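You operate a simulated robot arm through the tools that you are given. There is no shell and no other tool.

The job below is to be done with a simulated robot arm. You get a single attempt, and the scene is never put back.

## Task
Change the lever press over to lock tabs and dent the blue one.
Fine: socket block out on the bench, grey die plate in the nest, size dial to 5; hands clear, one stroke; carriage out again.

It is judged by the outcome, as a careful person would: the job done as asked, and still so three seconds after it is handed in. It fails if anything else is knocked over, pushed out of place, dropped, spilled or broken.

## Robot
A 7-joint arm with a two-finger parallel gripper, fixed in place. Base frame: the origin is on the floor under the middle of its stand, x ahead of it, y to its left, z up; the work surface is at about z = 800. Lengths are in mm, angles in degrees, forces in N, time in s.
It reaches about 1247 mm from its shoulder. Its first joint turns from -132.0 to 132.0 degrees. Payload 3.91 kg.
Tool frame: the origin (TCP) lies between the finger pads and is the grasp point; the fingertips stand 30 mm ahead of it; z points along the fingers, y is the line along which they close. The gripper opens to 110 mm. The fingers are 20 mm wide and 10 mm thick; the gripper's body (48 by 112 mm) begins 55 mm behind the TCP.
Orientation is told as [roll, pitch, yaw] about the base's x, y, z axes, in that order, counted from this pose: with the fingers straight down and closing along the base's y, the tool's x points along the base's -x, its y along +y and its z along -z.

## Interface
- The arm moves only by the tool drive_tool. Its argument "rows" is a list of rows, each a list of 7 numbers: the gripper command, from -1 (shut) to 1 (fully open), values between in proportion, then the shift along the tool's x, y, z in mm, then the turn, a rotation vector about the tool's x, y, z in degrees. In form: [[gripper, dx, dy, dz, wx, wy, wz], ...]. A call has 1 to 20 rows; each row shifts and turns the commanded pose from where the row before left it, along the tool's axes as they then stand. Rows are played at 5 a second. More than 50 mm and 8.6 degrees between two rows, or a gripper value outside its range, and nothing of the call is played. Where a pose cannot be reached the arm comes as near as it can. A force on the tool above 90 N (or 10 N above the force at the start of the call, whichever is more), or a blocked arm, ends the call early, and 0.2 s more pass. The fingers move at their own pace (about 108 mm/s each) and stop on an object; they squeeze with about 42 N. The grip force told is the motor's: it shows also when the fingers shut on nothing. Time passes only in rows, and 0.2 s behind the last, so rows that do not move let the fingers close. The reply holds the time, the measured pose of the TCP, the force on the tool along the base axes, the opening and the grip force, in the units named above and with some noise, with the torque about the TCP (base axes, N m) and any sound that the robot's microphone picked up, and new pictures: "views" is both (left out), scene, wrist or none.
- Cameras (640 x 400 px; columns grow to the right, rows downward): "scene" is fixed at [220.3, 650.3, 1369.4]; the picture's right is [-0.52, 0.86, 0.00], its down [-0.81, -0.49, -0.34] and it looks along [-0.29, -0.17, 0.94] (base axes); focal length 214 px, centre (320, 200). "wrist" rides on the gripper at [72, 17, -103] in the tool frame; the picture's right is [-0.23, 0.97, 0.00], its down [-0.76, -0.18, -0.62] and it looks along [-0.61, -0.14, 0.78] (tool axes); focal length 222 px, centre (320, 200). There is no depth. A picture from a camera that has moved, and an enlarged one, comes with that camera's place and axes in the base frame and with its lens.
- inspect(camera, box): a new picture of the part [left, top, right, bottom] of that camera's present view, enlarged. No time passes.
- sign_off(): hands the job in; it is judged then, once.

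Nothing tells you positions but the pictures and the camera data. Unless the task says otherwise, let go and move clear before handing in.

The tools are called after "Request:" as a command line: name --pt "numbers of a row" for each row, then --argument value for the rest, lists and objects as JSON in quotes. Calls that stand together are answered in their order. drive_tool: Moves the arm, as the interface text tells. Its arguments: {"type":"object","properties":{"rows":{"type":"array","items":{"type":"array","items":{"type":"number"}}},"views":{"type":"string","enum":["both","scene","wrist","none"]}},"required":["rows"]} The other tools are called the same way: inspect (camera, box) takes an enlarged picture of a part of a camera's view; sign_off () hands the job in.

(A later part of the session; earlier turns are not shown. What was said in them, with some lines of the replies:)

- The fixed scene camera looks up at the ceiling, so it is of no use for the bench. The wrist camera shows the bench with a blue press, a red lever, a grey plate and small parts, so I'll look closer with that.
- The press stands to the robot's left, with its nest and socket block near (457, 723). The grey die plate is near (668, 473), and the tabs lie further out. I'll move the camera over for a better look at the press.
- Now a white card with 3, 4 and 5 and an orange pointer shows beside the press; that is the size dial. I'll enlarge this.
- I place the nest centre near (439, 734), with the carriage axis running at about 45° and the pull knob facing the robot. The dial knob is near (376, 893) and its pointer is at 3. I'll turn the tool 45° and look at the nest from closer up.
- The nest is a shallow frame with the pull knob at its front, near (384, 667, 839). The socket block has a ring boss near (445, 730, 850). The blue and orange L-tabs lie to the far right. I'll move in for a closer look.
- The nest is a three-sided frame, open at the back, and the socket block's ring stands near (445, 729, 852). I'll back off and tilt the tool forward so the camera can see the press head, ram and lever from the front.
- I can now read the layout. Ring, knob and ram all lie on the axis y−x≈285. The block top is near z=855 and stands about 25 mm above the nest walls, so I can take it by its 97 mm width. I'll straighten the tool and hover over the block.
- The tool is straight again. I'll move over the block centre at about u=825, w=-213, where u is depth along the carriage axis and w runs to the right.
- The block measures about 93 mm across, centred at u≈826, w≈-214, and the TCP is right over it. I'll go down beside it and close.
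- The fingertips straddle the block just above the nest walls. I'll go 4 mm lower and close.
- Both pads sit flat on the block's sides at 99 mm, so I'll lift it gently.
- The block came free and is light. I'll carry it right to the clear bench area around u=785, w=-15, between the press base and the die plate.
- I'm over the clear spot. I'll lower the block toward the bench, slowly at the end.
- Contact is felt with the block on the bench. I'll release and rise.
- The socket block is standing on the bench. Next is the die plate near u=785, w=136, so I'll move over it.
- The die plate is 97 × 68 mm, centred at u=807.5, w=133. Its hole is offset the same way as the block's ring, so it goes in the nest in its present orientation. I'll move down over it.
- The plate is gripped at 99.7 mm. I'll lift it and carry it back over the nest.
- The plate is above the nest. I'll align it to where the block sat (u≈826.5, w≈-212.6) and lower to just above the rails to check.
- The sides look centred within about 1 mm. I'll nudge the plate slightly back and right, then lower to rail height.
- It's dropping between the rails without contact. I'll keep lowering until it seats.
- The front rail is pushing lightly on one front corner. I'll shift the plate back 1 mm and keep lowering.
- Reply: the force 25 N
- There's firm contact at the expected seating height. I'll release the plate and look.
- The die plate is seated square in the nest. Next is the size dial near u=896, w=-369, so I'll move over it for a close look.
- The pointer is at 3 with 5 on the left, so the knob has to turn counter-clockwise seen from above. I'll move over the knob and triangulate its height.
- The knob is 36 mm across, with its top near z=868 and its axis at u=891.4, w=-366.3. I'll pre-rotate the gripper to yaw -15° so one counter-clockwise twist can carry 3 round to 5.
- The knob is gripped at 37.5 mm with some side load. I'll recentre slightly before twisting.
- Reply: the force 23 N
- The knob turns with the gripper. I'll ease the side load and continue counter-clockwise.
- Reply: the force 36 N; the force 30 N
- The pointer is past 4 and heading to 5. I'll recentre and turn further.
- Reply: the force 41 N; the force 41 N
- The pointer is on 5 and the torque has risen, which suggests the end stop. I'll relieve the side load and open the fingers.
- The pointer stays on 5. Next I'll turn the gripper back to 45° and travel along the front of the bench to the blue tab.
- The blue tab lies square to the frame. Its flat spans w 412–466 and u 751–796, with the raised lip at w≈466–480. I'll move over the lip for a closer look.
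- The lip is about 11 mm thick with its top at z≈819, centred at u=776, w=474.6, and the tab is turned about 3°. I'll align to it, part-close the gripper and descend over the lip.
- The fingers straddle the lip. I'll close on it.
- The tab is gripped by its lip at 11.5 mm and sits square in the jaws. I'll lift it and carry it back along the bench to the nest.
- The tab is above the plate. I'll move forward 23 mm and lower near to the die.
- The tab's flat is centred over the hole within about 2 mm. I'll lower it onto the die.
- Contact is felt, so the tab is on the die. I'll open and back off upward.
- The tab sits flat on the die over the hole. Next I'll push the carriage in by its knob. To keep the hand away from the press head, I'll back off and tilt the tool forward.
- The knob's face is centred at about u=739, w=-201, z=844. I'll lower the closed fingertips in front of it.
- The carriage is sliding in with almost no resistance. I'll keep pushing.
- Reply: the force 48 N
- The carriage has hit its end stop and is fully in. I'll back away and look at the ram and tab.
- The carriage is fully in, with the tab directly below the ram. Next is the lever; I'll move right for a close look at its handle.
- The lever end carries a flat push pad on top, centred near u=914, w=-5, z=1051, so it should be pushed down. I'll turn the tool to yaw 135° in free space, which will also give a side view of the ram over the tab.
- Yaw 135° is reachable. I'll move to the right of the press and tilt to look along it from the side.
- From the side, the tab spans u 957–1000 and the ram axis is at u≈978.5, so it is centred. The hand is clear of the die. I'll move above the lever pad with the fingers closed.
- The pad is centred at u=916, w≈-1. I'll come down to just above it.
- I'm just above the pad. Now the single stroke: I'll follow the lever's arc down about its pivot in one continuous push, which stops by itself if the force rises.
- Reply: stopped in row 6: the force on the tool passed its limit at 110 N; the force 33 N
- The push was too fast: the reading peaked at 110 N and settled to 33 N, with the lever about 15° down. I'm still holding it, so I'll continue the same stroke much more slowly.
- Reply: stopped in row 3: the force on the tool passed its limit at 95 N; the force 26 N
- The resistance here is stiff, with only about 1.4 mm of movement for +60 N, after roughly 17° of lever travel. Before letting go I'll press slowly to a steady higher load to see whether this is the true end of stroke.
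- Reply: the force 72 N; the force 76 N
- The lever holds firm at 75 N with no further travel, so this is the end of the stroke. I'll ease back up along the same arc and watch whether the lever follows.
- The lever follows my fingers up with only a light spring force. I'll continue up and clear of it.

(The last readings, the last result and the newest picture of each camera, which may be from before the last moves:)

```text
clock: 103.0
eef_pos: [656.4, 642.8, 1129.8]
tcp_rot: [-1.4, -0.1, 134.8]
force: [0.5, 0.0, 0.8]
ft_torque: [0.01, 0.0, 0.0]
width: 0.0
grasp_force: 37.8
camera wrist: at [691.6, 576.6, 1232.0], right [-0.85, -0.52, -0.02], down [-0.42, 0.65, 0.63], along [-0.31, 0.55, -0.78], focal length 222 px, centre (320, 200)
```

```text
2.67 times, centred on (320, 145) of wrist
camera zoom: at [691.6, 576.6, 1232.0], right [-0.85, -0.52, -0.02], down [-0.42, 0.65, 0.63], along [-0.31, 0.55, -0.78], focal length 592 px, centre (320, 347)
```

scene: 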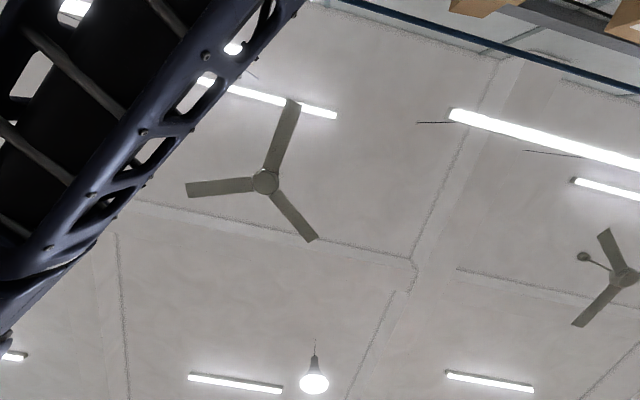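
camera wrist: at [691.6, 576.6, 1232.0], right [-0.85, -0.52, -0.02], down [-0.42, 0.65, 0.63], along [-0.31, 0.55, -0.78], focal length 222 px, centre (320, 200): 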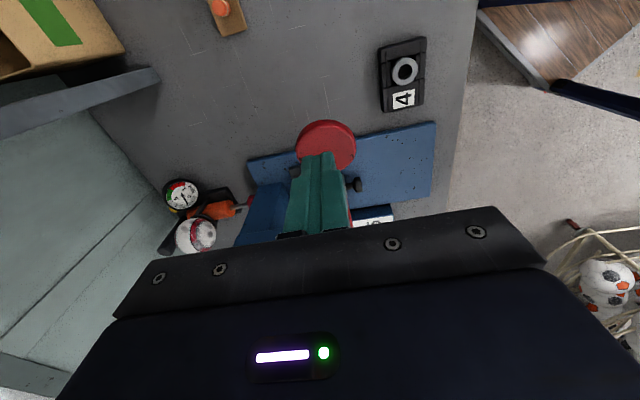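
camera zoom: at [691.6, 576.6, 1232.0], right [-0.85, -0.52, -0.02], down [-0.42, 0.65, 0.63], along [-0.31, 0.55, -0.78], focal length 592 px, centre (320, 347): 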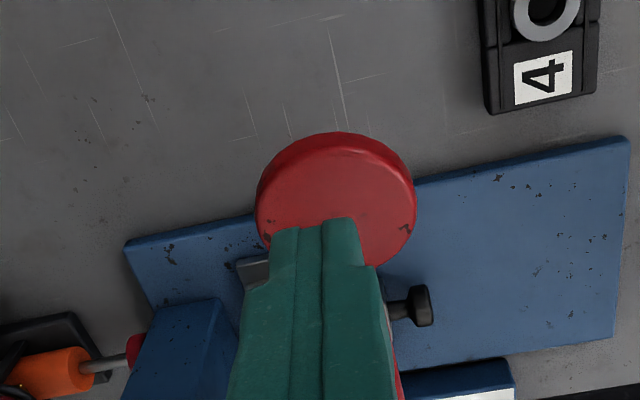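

The lever is back up. I'll move to the side again for a higher-angle look at the tab under the ram.

Request:
drive_tool --pt "-1 37 -9 0 -1.4 0 0" --pt "-1 37 -9 0 0 0 0" --pt "-1 37 -9 0 0 0 0" --pt "1 0 0 0 0 -8 0" --pt "1 0 0 0 0 -8 0" --pt "1 0 0 0 0 -8 0" --pt "1 0 0 0 0 0 0" --views "wrist"

Request:
inspect --camera "wrist" --box '[270, 110, 370, 172]'

```text
clock: 104.6
eef_pos: [752.6, 582.3, 1129.4]
tcp_rot: [0.0, -24.2, 134.7]
force: [0.1, 0.7, 0.5]
ft_torque: [0.02, 0.0, -0.04]
width: 110.3
grasp_force: 0.1
camera wrist: at [815.0, 492.8, 1193.5], right [-0.84, -0.54, 0.09], down [-0.18, 0.44, 0.88], along [-0.51, 0.72, -0.46], focal length 222 px, centre (320, 200)
```

wrist: 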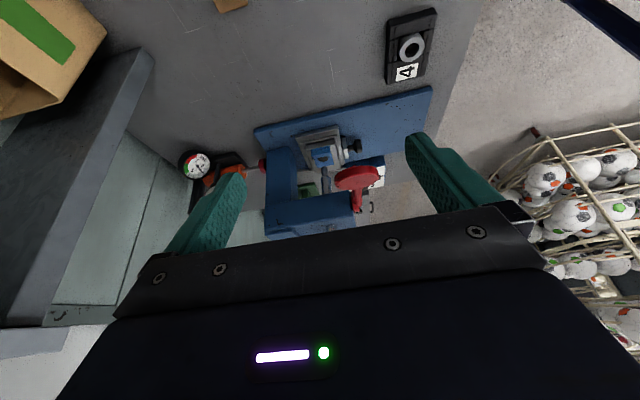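

```text
6.40 times, centred on (320, 141) of wrist
camera zoom: at [815.0, 492.8, 1193.5], right [-0.84, -0.54, 0.09], down [-0.18, 0.44, 0.88], along [-0.51, 0.72, -0.46], focal length 1422 px, centre (320, 578)
```

zoom: 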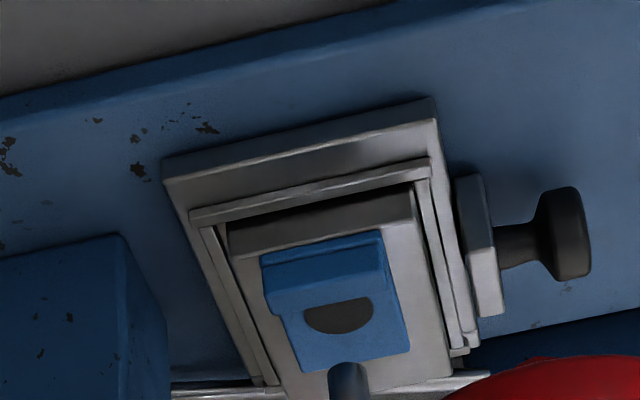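

The blue tab now shows a clear dark dent in its flat, and the lever is back up. Next I'll bring the carriage out again, so I'm going round to its knob at the front.

Request:
drive_tool --pt "1 0 0 0 0 8 0" --pt "1 0 0 0 0 8 0" --pt "1 0 0 0 0 8 0" --pt "1 0 45 0 0 0 0" --pt "1 0 45 0 0 0 0" --pt "1 0 45 0 0 0 0" --pt "1 0 45 0 0 0 0" --pt "1 0 45 0 0 0 0" --pt "1 0 40 0 0 0 0" --pt "1 0 0 0 0 0 7.5" --pt "1 0 0 0 0 0 7.5" --pt "1 0 0 0 0 0 7.5" --pt "1 0 0 0 0 0 7.5" --pt "1 0 0 0 0 0 7.5" --pt "1 0 0 0 0 0 7.5" --pt "1 0 0 0 0 0 0" --views "none"

Request:
drive_tool --pt "1 0 0 0 0 0 7.5" --pt "1 0 0 0 0 0 7.5" --pt "1 0 0 0 0 0 7.5" --pt "1 0 0 0 0 0 7.5" --pt "1 0 0 0 0 0 7.5" --pt "1 0 0 0 0 0 7.2" --pt "1 0 46 0 0 0 0" --pt "1 0 46 0 0 0 0" --pt "1 0 46 0 0 0 0" --pt "1 0 46 0 0 0 0" --pt "1 0 46 0 0 0 0" --pt "1 0 46 0 0 0 0" --pt "1 0 45 0 0 0 0" --pt "1 0 0 0 0 0 0" --views "wrist"

```text
clock: 108.0
eef_pos: [564.8, 394.4, 1130.2]
tcp_rot: [0.0, -0.1, 89.6]
force: [-0.1, -0.2, 0.4]
ft_torque: [0.01, 0.02, -0.02]
width: 110.1
grasp_force: 0.0
```

```text
clock: 111.0
eef_pos: [335.5, 623.6, 1129.9]
tcp_rot: [0.0, 0.1, 45.0]
force: [-0.3, -0.1, 0.0]
ft_torque: [0.01, 0.0, 0.02]
width: 109.8
grasp_force: 0.1
camera wrist: at [271.2, 583.0, 1232.9], right [-0.53, 0.85, 0.0], down [0.67, 0.41, 0.62], along [0.53, 0.33, -0.78], focal length 222 px, centre (320, 200)
```

wrist: 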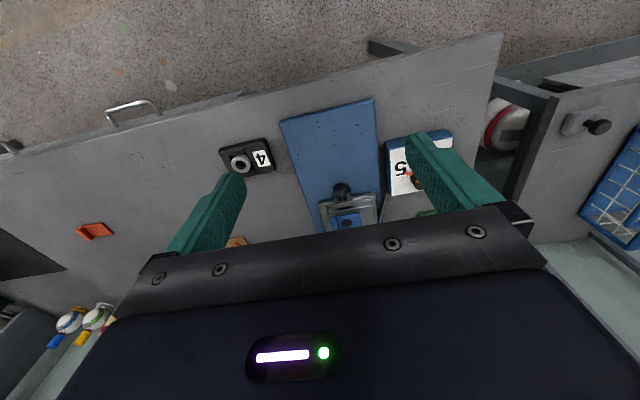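

Request:
drive_tool --pt "1 0 -2.5 0 0 -8 0" --pt "1 0 0 0 0 -8 0" --pt "1 0 0 0 0 -8 0" --pt "1 0 0 0 0 -8 0" --pt "1 0 0 0 0 -8 0" --pt "1 30 0 35.7 0 0 0" --pt "1 30 0 35.7 0 0 0" --pt "1 30 0 35.7 0 0 0" --pt "1 30 0 35.7 0 0 0" --pt "1 30 0 35.7 0 0 0" --pt "1 0 0 0 0 0 0" --views "wrist"

Request:
inspect --camera "wrist" --box '[240, 100, 440, 225]'

```text
clock: 113.4
eef_pos: [335.7, 619.7, 896.5]
tcp_rot: [0.2, -40.0, 44.9]
force: [-0.6, 0.1, 0.2]
ft_torque: [-0.01, -0.02, 0.05]
width: 110.2
grasp_force: 0.1
camera wrist: at [237.1, 545.1, 928.6], right [-0.57, 0.81, 0.15], down [0.26, 0.0, 0.97], along [0.78, 0.58, -0.21], focal length 222 px, centre (320, 200)
```

wrist: 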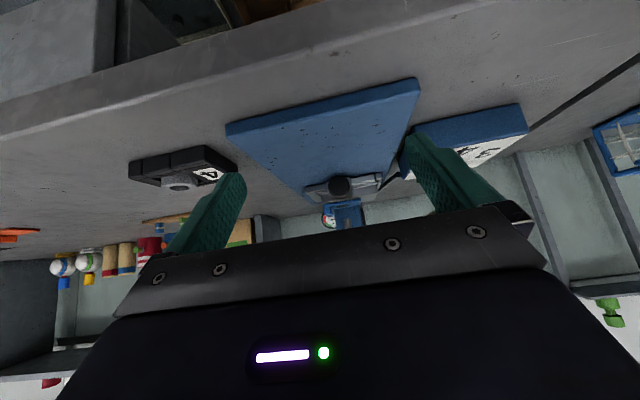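

```text
3.20 times, centred on (340, 162) of wrist
camera zoom: at [237.1, 545.1, 928.6], right [-0.57, 0.81, 0.15], down [0.26, 0.0, 0.97], along [0.78, 0.58, -0.21], focal length 711 px, centre (256, 320)
```

zoom: 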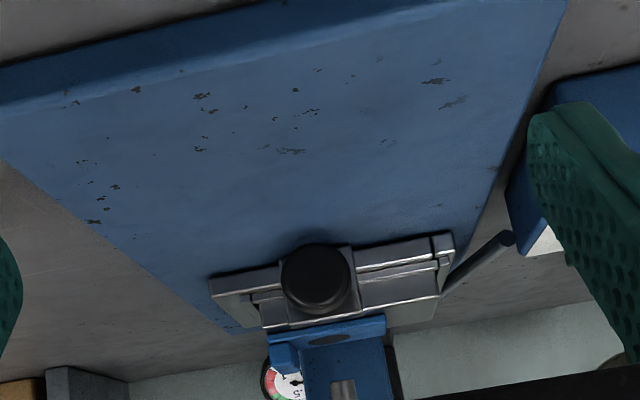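

The knob is at about u=883, w=-201.6, z=844. I'll move the open fingers around it.

Request:
drive_tool --pt "0.3 -20.5 0.3 37.7 0 0 0" --pt "0.3 -20.5 0.3 37.7 0 0 0" --pt "0.3 -20.5 0.2 37.7 0 0 0" --pt "0.3 -20 0 16.8 0 0 0" --pt "0.3 -20 0 16.8 0 0 0" --pt "0.3 0 0 0 0 0 0" --views "wrist"

Request:
inspect --camera "wrist" --box '[220, 100, 460, 250]'

```text
clock: 114.8
eef_pos: [459.4, 742.9, 849.3]
tcp_rot: [0.2, -40.0, 44.9]
force: [-1.3, 0.4, -0.5]
ft_torque: [-0.01, 0.0, -0.01]
width: 71.7
grasp_force: 0.1
camera wrist: at [359.5, 668.6, 880.4], right [-0.56, 0.81, 0.15], down [0.26, 0.0, 0.97], along [0.78, 0.58, -0.21], focal length 222 px, centre (320, 200)
```

wrist: 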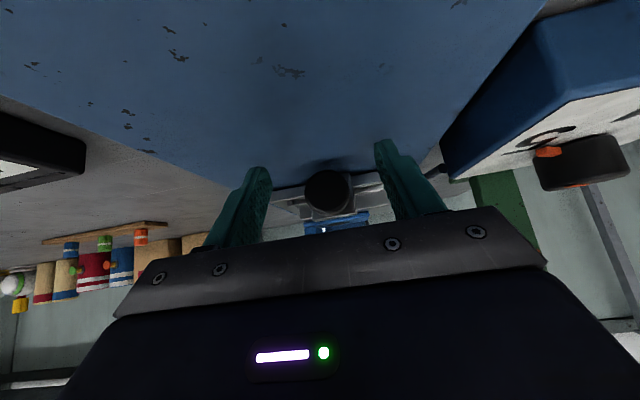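

```text
2.67 times, centred on (340, 175) of wrist
camera zoom: at [359.5, 668.6, 880.4], right [-0.56, 0.81, 0.15], down [0.26, 0.0, 0.97], along [0.78, 0.58, -0.21], focal length 592 px, centre (267, 267)
```

zoom: 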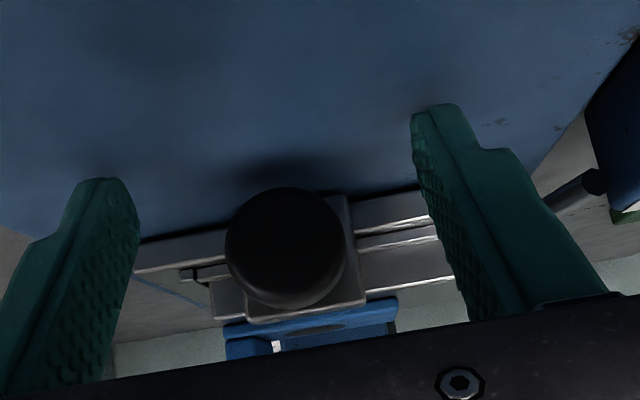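

Request:
drive_tool --pt "0.3 -13.8 0.7 11.6 0 0 0" --pt "0.3 -13.8 0 11.6 0 0 0" --pt "0.3 0 0 0 0 0 0" --views "none"

Request:
inspect --camera "wrist" --box '[220, 100, 460, 250]'

```text
clock: 115.6
eef_pos: [484.2, 769.6, 849.6]
tcp_rot: [0.2, -40.0, 44.9]
force: [0.1, -0.5, -0.1]
ft_torque: [0.0, 0.02, 0.01]
width: 71.8
grasp_force: 0.1
```

```text
2.67 times, centred on (340, 175) of wrist
camera zoom: at [385.5, 695.4, 880.6], right [-0.57, 0.81, 0.15], down [0.26, 0.0, 0.97], along [0.78, 0.58, -0.21], focal length 592 px, centre (267, 267)
```

zoom: 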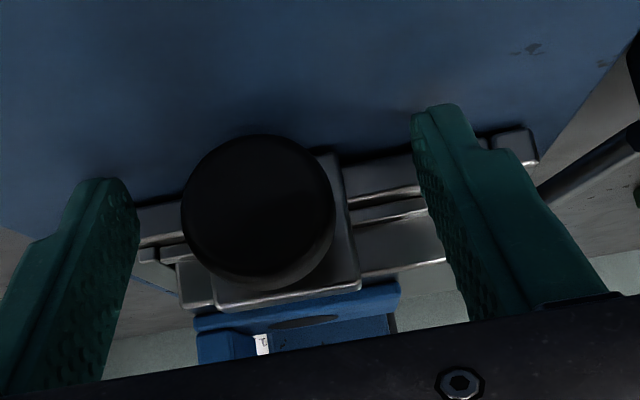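

The knob is centred between the fingers. I'll close on it.

Request:
drive_tool --pt "-1 0 0 0 0 0 0" --pt "-1 0 0 0 0 0 0" --pt "-1 0 0 0 0 0 0" --views "wrist"

```text
clock: 116.4
eef_pos: [485.7, 769.3, 849.1]
tcp_rot: [0.1, -40.0, 44.7]
force: [6.3, -9.8, 0.2]
ft_torque: [-0.11, -0.12, -0.14]
width: 33.3
grasp_force: 45.4
camera wrist: at [386.4, 694.7, 880.5], right [-0.56, 0.81, 0.15], down [0.26, 0.0, 0.97], along [0.79, 0.58, -0.21], focal length 222 px, centre (320, 200)
```

wrist: 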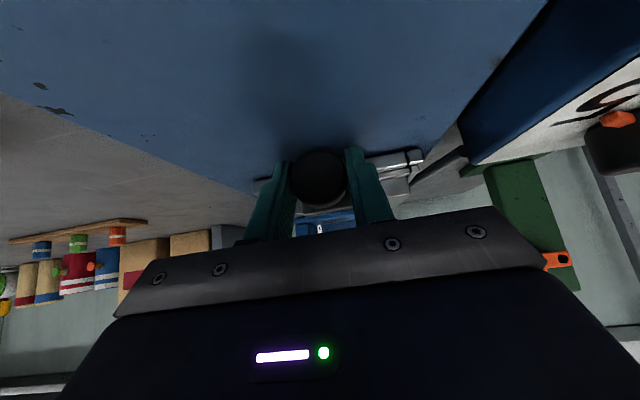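

The knob is gripped at 33.3 mm. I'll pull the carriage out smoothly.

Request:
drive_tool --pt "-1 3 0 -2.53 0 0 0" --pt "-1 5 0 -4.2 0 0 0" --pt "-1 7.65 0 -6.44 0 0 0" --pt "-1 7.65 0 -6.44 0 0 0" --pt "-1 7.65 0 -6.44 0 0 0" --pt "-1 7.65 0 -6.44 0 0 0" --pt "-1 0 0 0 0 0 0" --views "wrist"

```text
clock: 118.0
eef_pos: [449.3, 733.1, 848.6]
tcp_rot: [0.1, -40.0, 44.9]
force: [7.5, -8.7, -12.5]
ft_torque: [0.0, -0.1, -0.15]
width: 33.3
grasp_force: 45.0
camera wrist: at [350.9, 659.0, 880.7], right [-0.56, 0.81, 0.15], down [0.26, 0.0, 0.97], along [0.78, 0.58, -0.21], focal length 222 px, centre (320, 200)
```

wrist: 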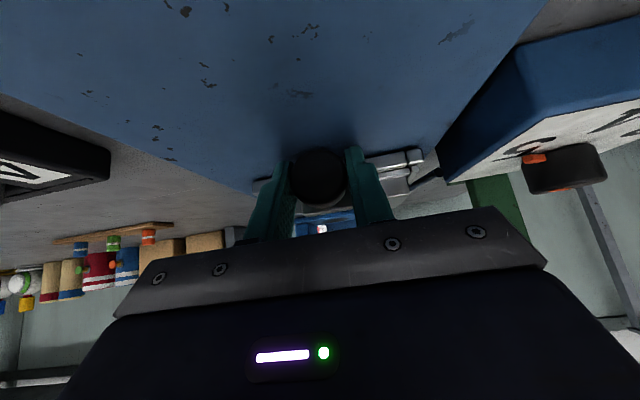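

Request:
drive_tool --pt "-1 7.65 0 -6.44 0 0 0" --pt "-1 7.65 0 -6.44 0 0 0" --pt "-1 7.65 0 -6.44 0 0 0" --pt "-1 7.65 0 -6.44 0 0 0" --pt "-1 7.65 0 -6.44 0 0 0" --pt "-1 7.65 0 -6.44 0 0 0" --pt "-1 7.65 0 -6.44 0 0 0" --pt "-1 7.65 0 -6.44 0 0 0" --pt "-1 5.4 0 -4.5 0 0 0" --pt "-1 0 0 0 0 0 0" --views "wrist"

```text
clock: 120.2
eef_pos: [389.5, 672.2, 850.1]
tcp_rot: [0.1, -40.1, 44.8]
force: [23.7, -24.3, 0.4]
ft_torque: [-0.34, -0.02, -0.25]
width: 33.3
grasp_force: 44.7
camera wrist: at [289.2, 597.5, 880.6], right [-0.56, 0.81, 0.15], down [0.26, 0.0, 0.97], along [0.79, 0.58, -0.21], focal length 222 px, centre (320, 200)
```

wrist: 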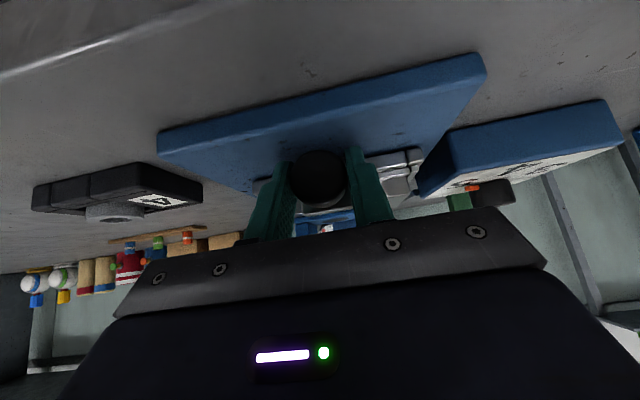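

Request:
drive_tool --pt "-1 0 -1.6 0 0 0 0" --pt "-1 3.8 0 -3.22 0 0 0" --pt "-1 3.8 0 -3.22 0 0 0" --pt "-1 0 0 0 0 0 0" --views "none"

```text
clock: 121.2
eef_pos: [382.1, 665.2, 849.9]
tcp_rot: [0.2, -39.9, 44.8]
force: [13.9, -12.1, -3.3]
ft_torque: [-0.05, 0.02, -0.14]
width: 33.6
grasp_force: 45.2
```

Request:
drive_tool --pt "-1 0 -0.8 0 0 0 0" --pt "-1 1.53 0 -1.29 0 0 0" --pt "-1 1.53 0 -1.29 0 0 0" --pt "-1 0 0 0 0 0 0" --views "none"

```text
clock: 122.2
eef_pos: [378.9, 663.0, 849.8]
tcp_rot: [0.1, -40.0, 44.9]
force: [11.1, 29.6, -13.2]
ft_torque: [0.14, -0.06, 0.03]
width: 33.2
grasp_force: 45.2
```

The carriage has reached its outer stop. I'll relax, open and back away from the knob.

Request:
drive_tool --pt "-1 -0.9 0 0.75 0 0 0" --pt "0.3 0 0 0 0 0 0" --pt "0.3 0 0 0 0 0 0" --pt "0.3 15 0 -13 0 0 0" --pt "0.3 25 0 -25 0 0 0" --pt "0.3 0 0 -45 0 0 0" --pt "0.3 0 0 -45 0 0 0" --pt "0.3 0 0 -45 0 0 0" --pt "1 0 0 0 0 8 0" --pt "1 0 0 0 0 8 0" --pt "1 0 0 0 0 8 0" --pt "1 0 0 0 0 8 0" --pt "1 0 0 0 0 8 0" --pt "1 0 0 0 0 0 0" --views "wrist"

Request:
inspect --camera "wrist" --box '[240, 100, 440, 225]'

```text
clock: 125.2
eef_pos: [279.2, 560.2, 956.5]
tcp_rot: [0.1, 0.0, 45.0]
force: [0.0, 0.5, -1.3]
ft_torque: [0.0, 0.01, -0.01]
width: 110.0
grasp_force: 0.0
camera wrist: at [215.0, 521.1, 1058.2], right [-0.53, 0.85, 0.0], down [0.67, 0.41, 0.62], along [0.53, 0.33, -0.78], focal length 222 px, centre (320, 200)
```

wrist: 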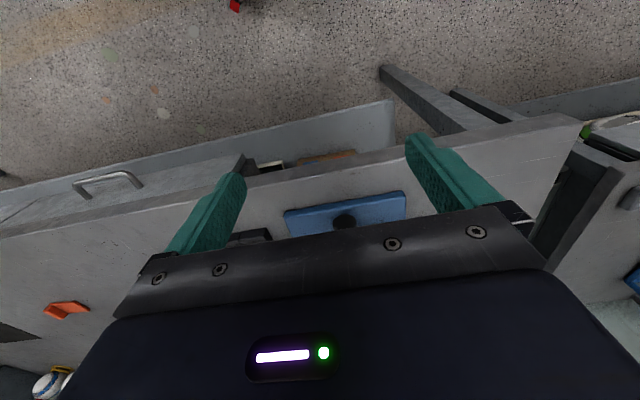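

```text
3.20 times, centred on (340, 162) of wrist
camera zoom: at [215.0, 521.1, 1058.2], right [-0.53, 0.85, 0.0], down [0.67, 0.41, 0.62], along [0.53, 0.33, -0.78], focal length 711 px, centre (256, 320)
```

zoom: 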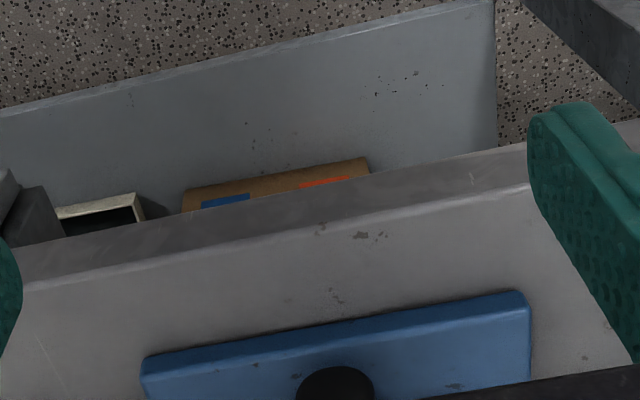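

Request:
drive_tool --pt "1 0 0 -45 0 0 0" --pt "1 0 0 -45 0 0 0" --pt "1 -40 0 -20 0 0 0" --pt "1 -45 0 0 0 0 0" --pt "1 0 0 0 0 0 0" --views "both"

Request:
inspect --camera "wrist" --box '[240, 100, 440, 225]'

```text
clock: 126.4
eef_pos: [342.2, 621.7, 1065.2]
tcp_rot: [0.0, -0.1, 45.1]
force: [0.1, -0.3, 0.6]
ft_torque: [-0.01, 0.01, 0.0]
width: 109.9
grasp_force: 0.0
camera wrist: at [277.2, 582.0, 1168.8], right [-0.53, 0.85, 0.0], down [0.67, 0.41, 0.62], along [0.53, 0.33, -0.78], focal length 222 px, centre (320, 200)
```

scene: 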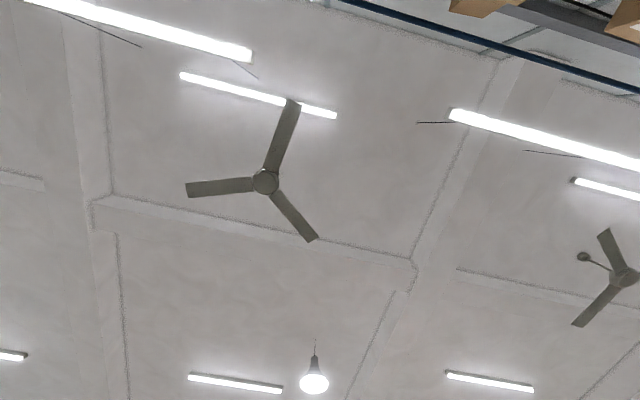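
wrist: 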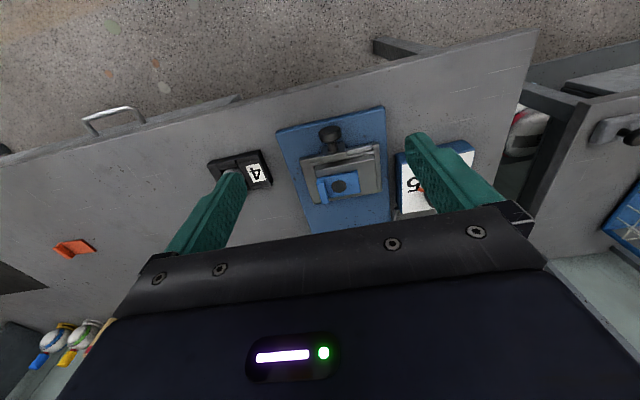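

```text
3.20 times, centred on (340, 162) of wrist
camera zoom: at [277.2, 582.0, 1168.8], right [-0.53, 0.85, 0.0], down [0.67, 0.41, 0.62], along [0.53, 0.33, -0.78], focal length 711 px, centre (256, 320)
```

zoom: 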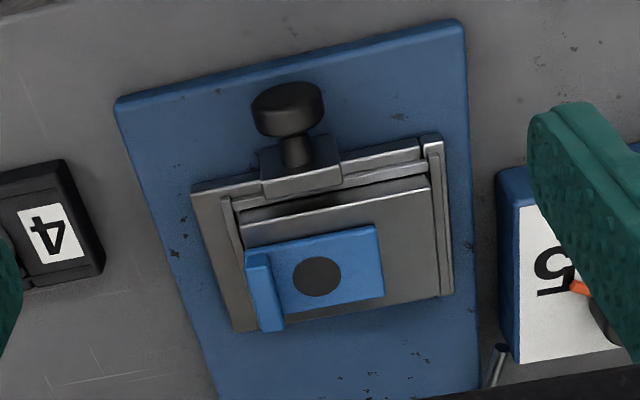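

The carriage is fully out again and the blue tab shows a round dent. I'll take a last look at the dial and the rest before handing in.

Request:
drive_tool --pt "1 10 40 -20 0 0 0" --pt "1 10 40 -20 0 0 0" --pt "1 0 0 0 0 0 0" --views "wrist"

Request:
inspect --camera "wrist" --box '[190, 90, 430, 240]'

```text
clock: 127.2
eef_pos: [269.6, 663.0, 1106.7]
tcp_rot: [0.1, 0.0, 44.9]
force: [0.1, 0.1, 0.9]
ft_torque: [0.0, 0.01, 0.0]
width: 109.8
grasp_force: 0.0
camera wrist: at [204.1, 622.8, 1208.6], right [-0.53, 0.85, 0.0], down [0.67, 0.41, 0.62], along [0.53, 0.33, -0.78], focal length 222 px, centre (320, 200)
```

wrist: 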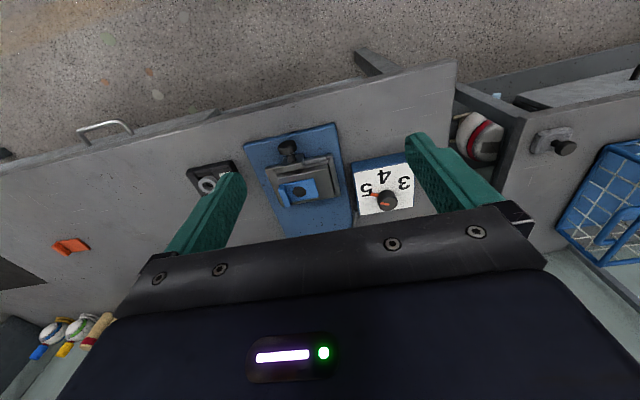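

```text
2.67 times, centred on (310, 165) of wrist
camera zoom: at [204.1, 622.8, 1208.6], right [-0.53, 0.85, 0.0], down [0.67, 0.41, 0.62], along [0.53, 0.33, -0.78], focal length 592 px, centre (347, 293)
```

zoom: 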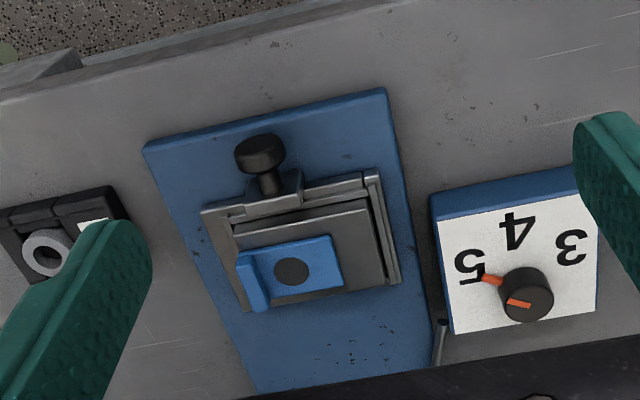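

The socket block stands on the bench, the die plate is in the nest, and the dial points to 5. The blue tab is dented on the die, the carriage is out, the lever is up, and the orange tab is untouched. The arm is clear, so I'm handing in.

Request:
sign_off

```text
The job is handed in.
```

The press is changed over to lock tabs and the blue tab is dented. I've handed the job in.

- **Socket block:** out of the nest and standing on the bench, between the press and where the die plate was.
- **Die plate:** seated in the nest, facing so that its hole comes under the ram.
- **Dial:** turned from 3 to 5.
- **Stroke:** one stroke with the hand clear of the die. My first push was too fast and tripped the force limit partway down. I kept the lever held and finished the same stroke slowly to its end stop. The tab shows a round dent in its flat.
- **Carriage:** pulled back out to its stop, with the blue tab still on the die.

The lever is back up, and the orange tab was not touched.
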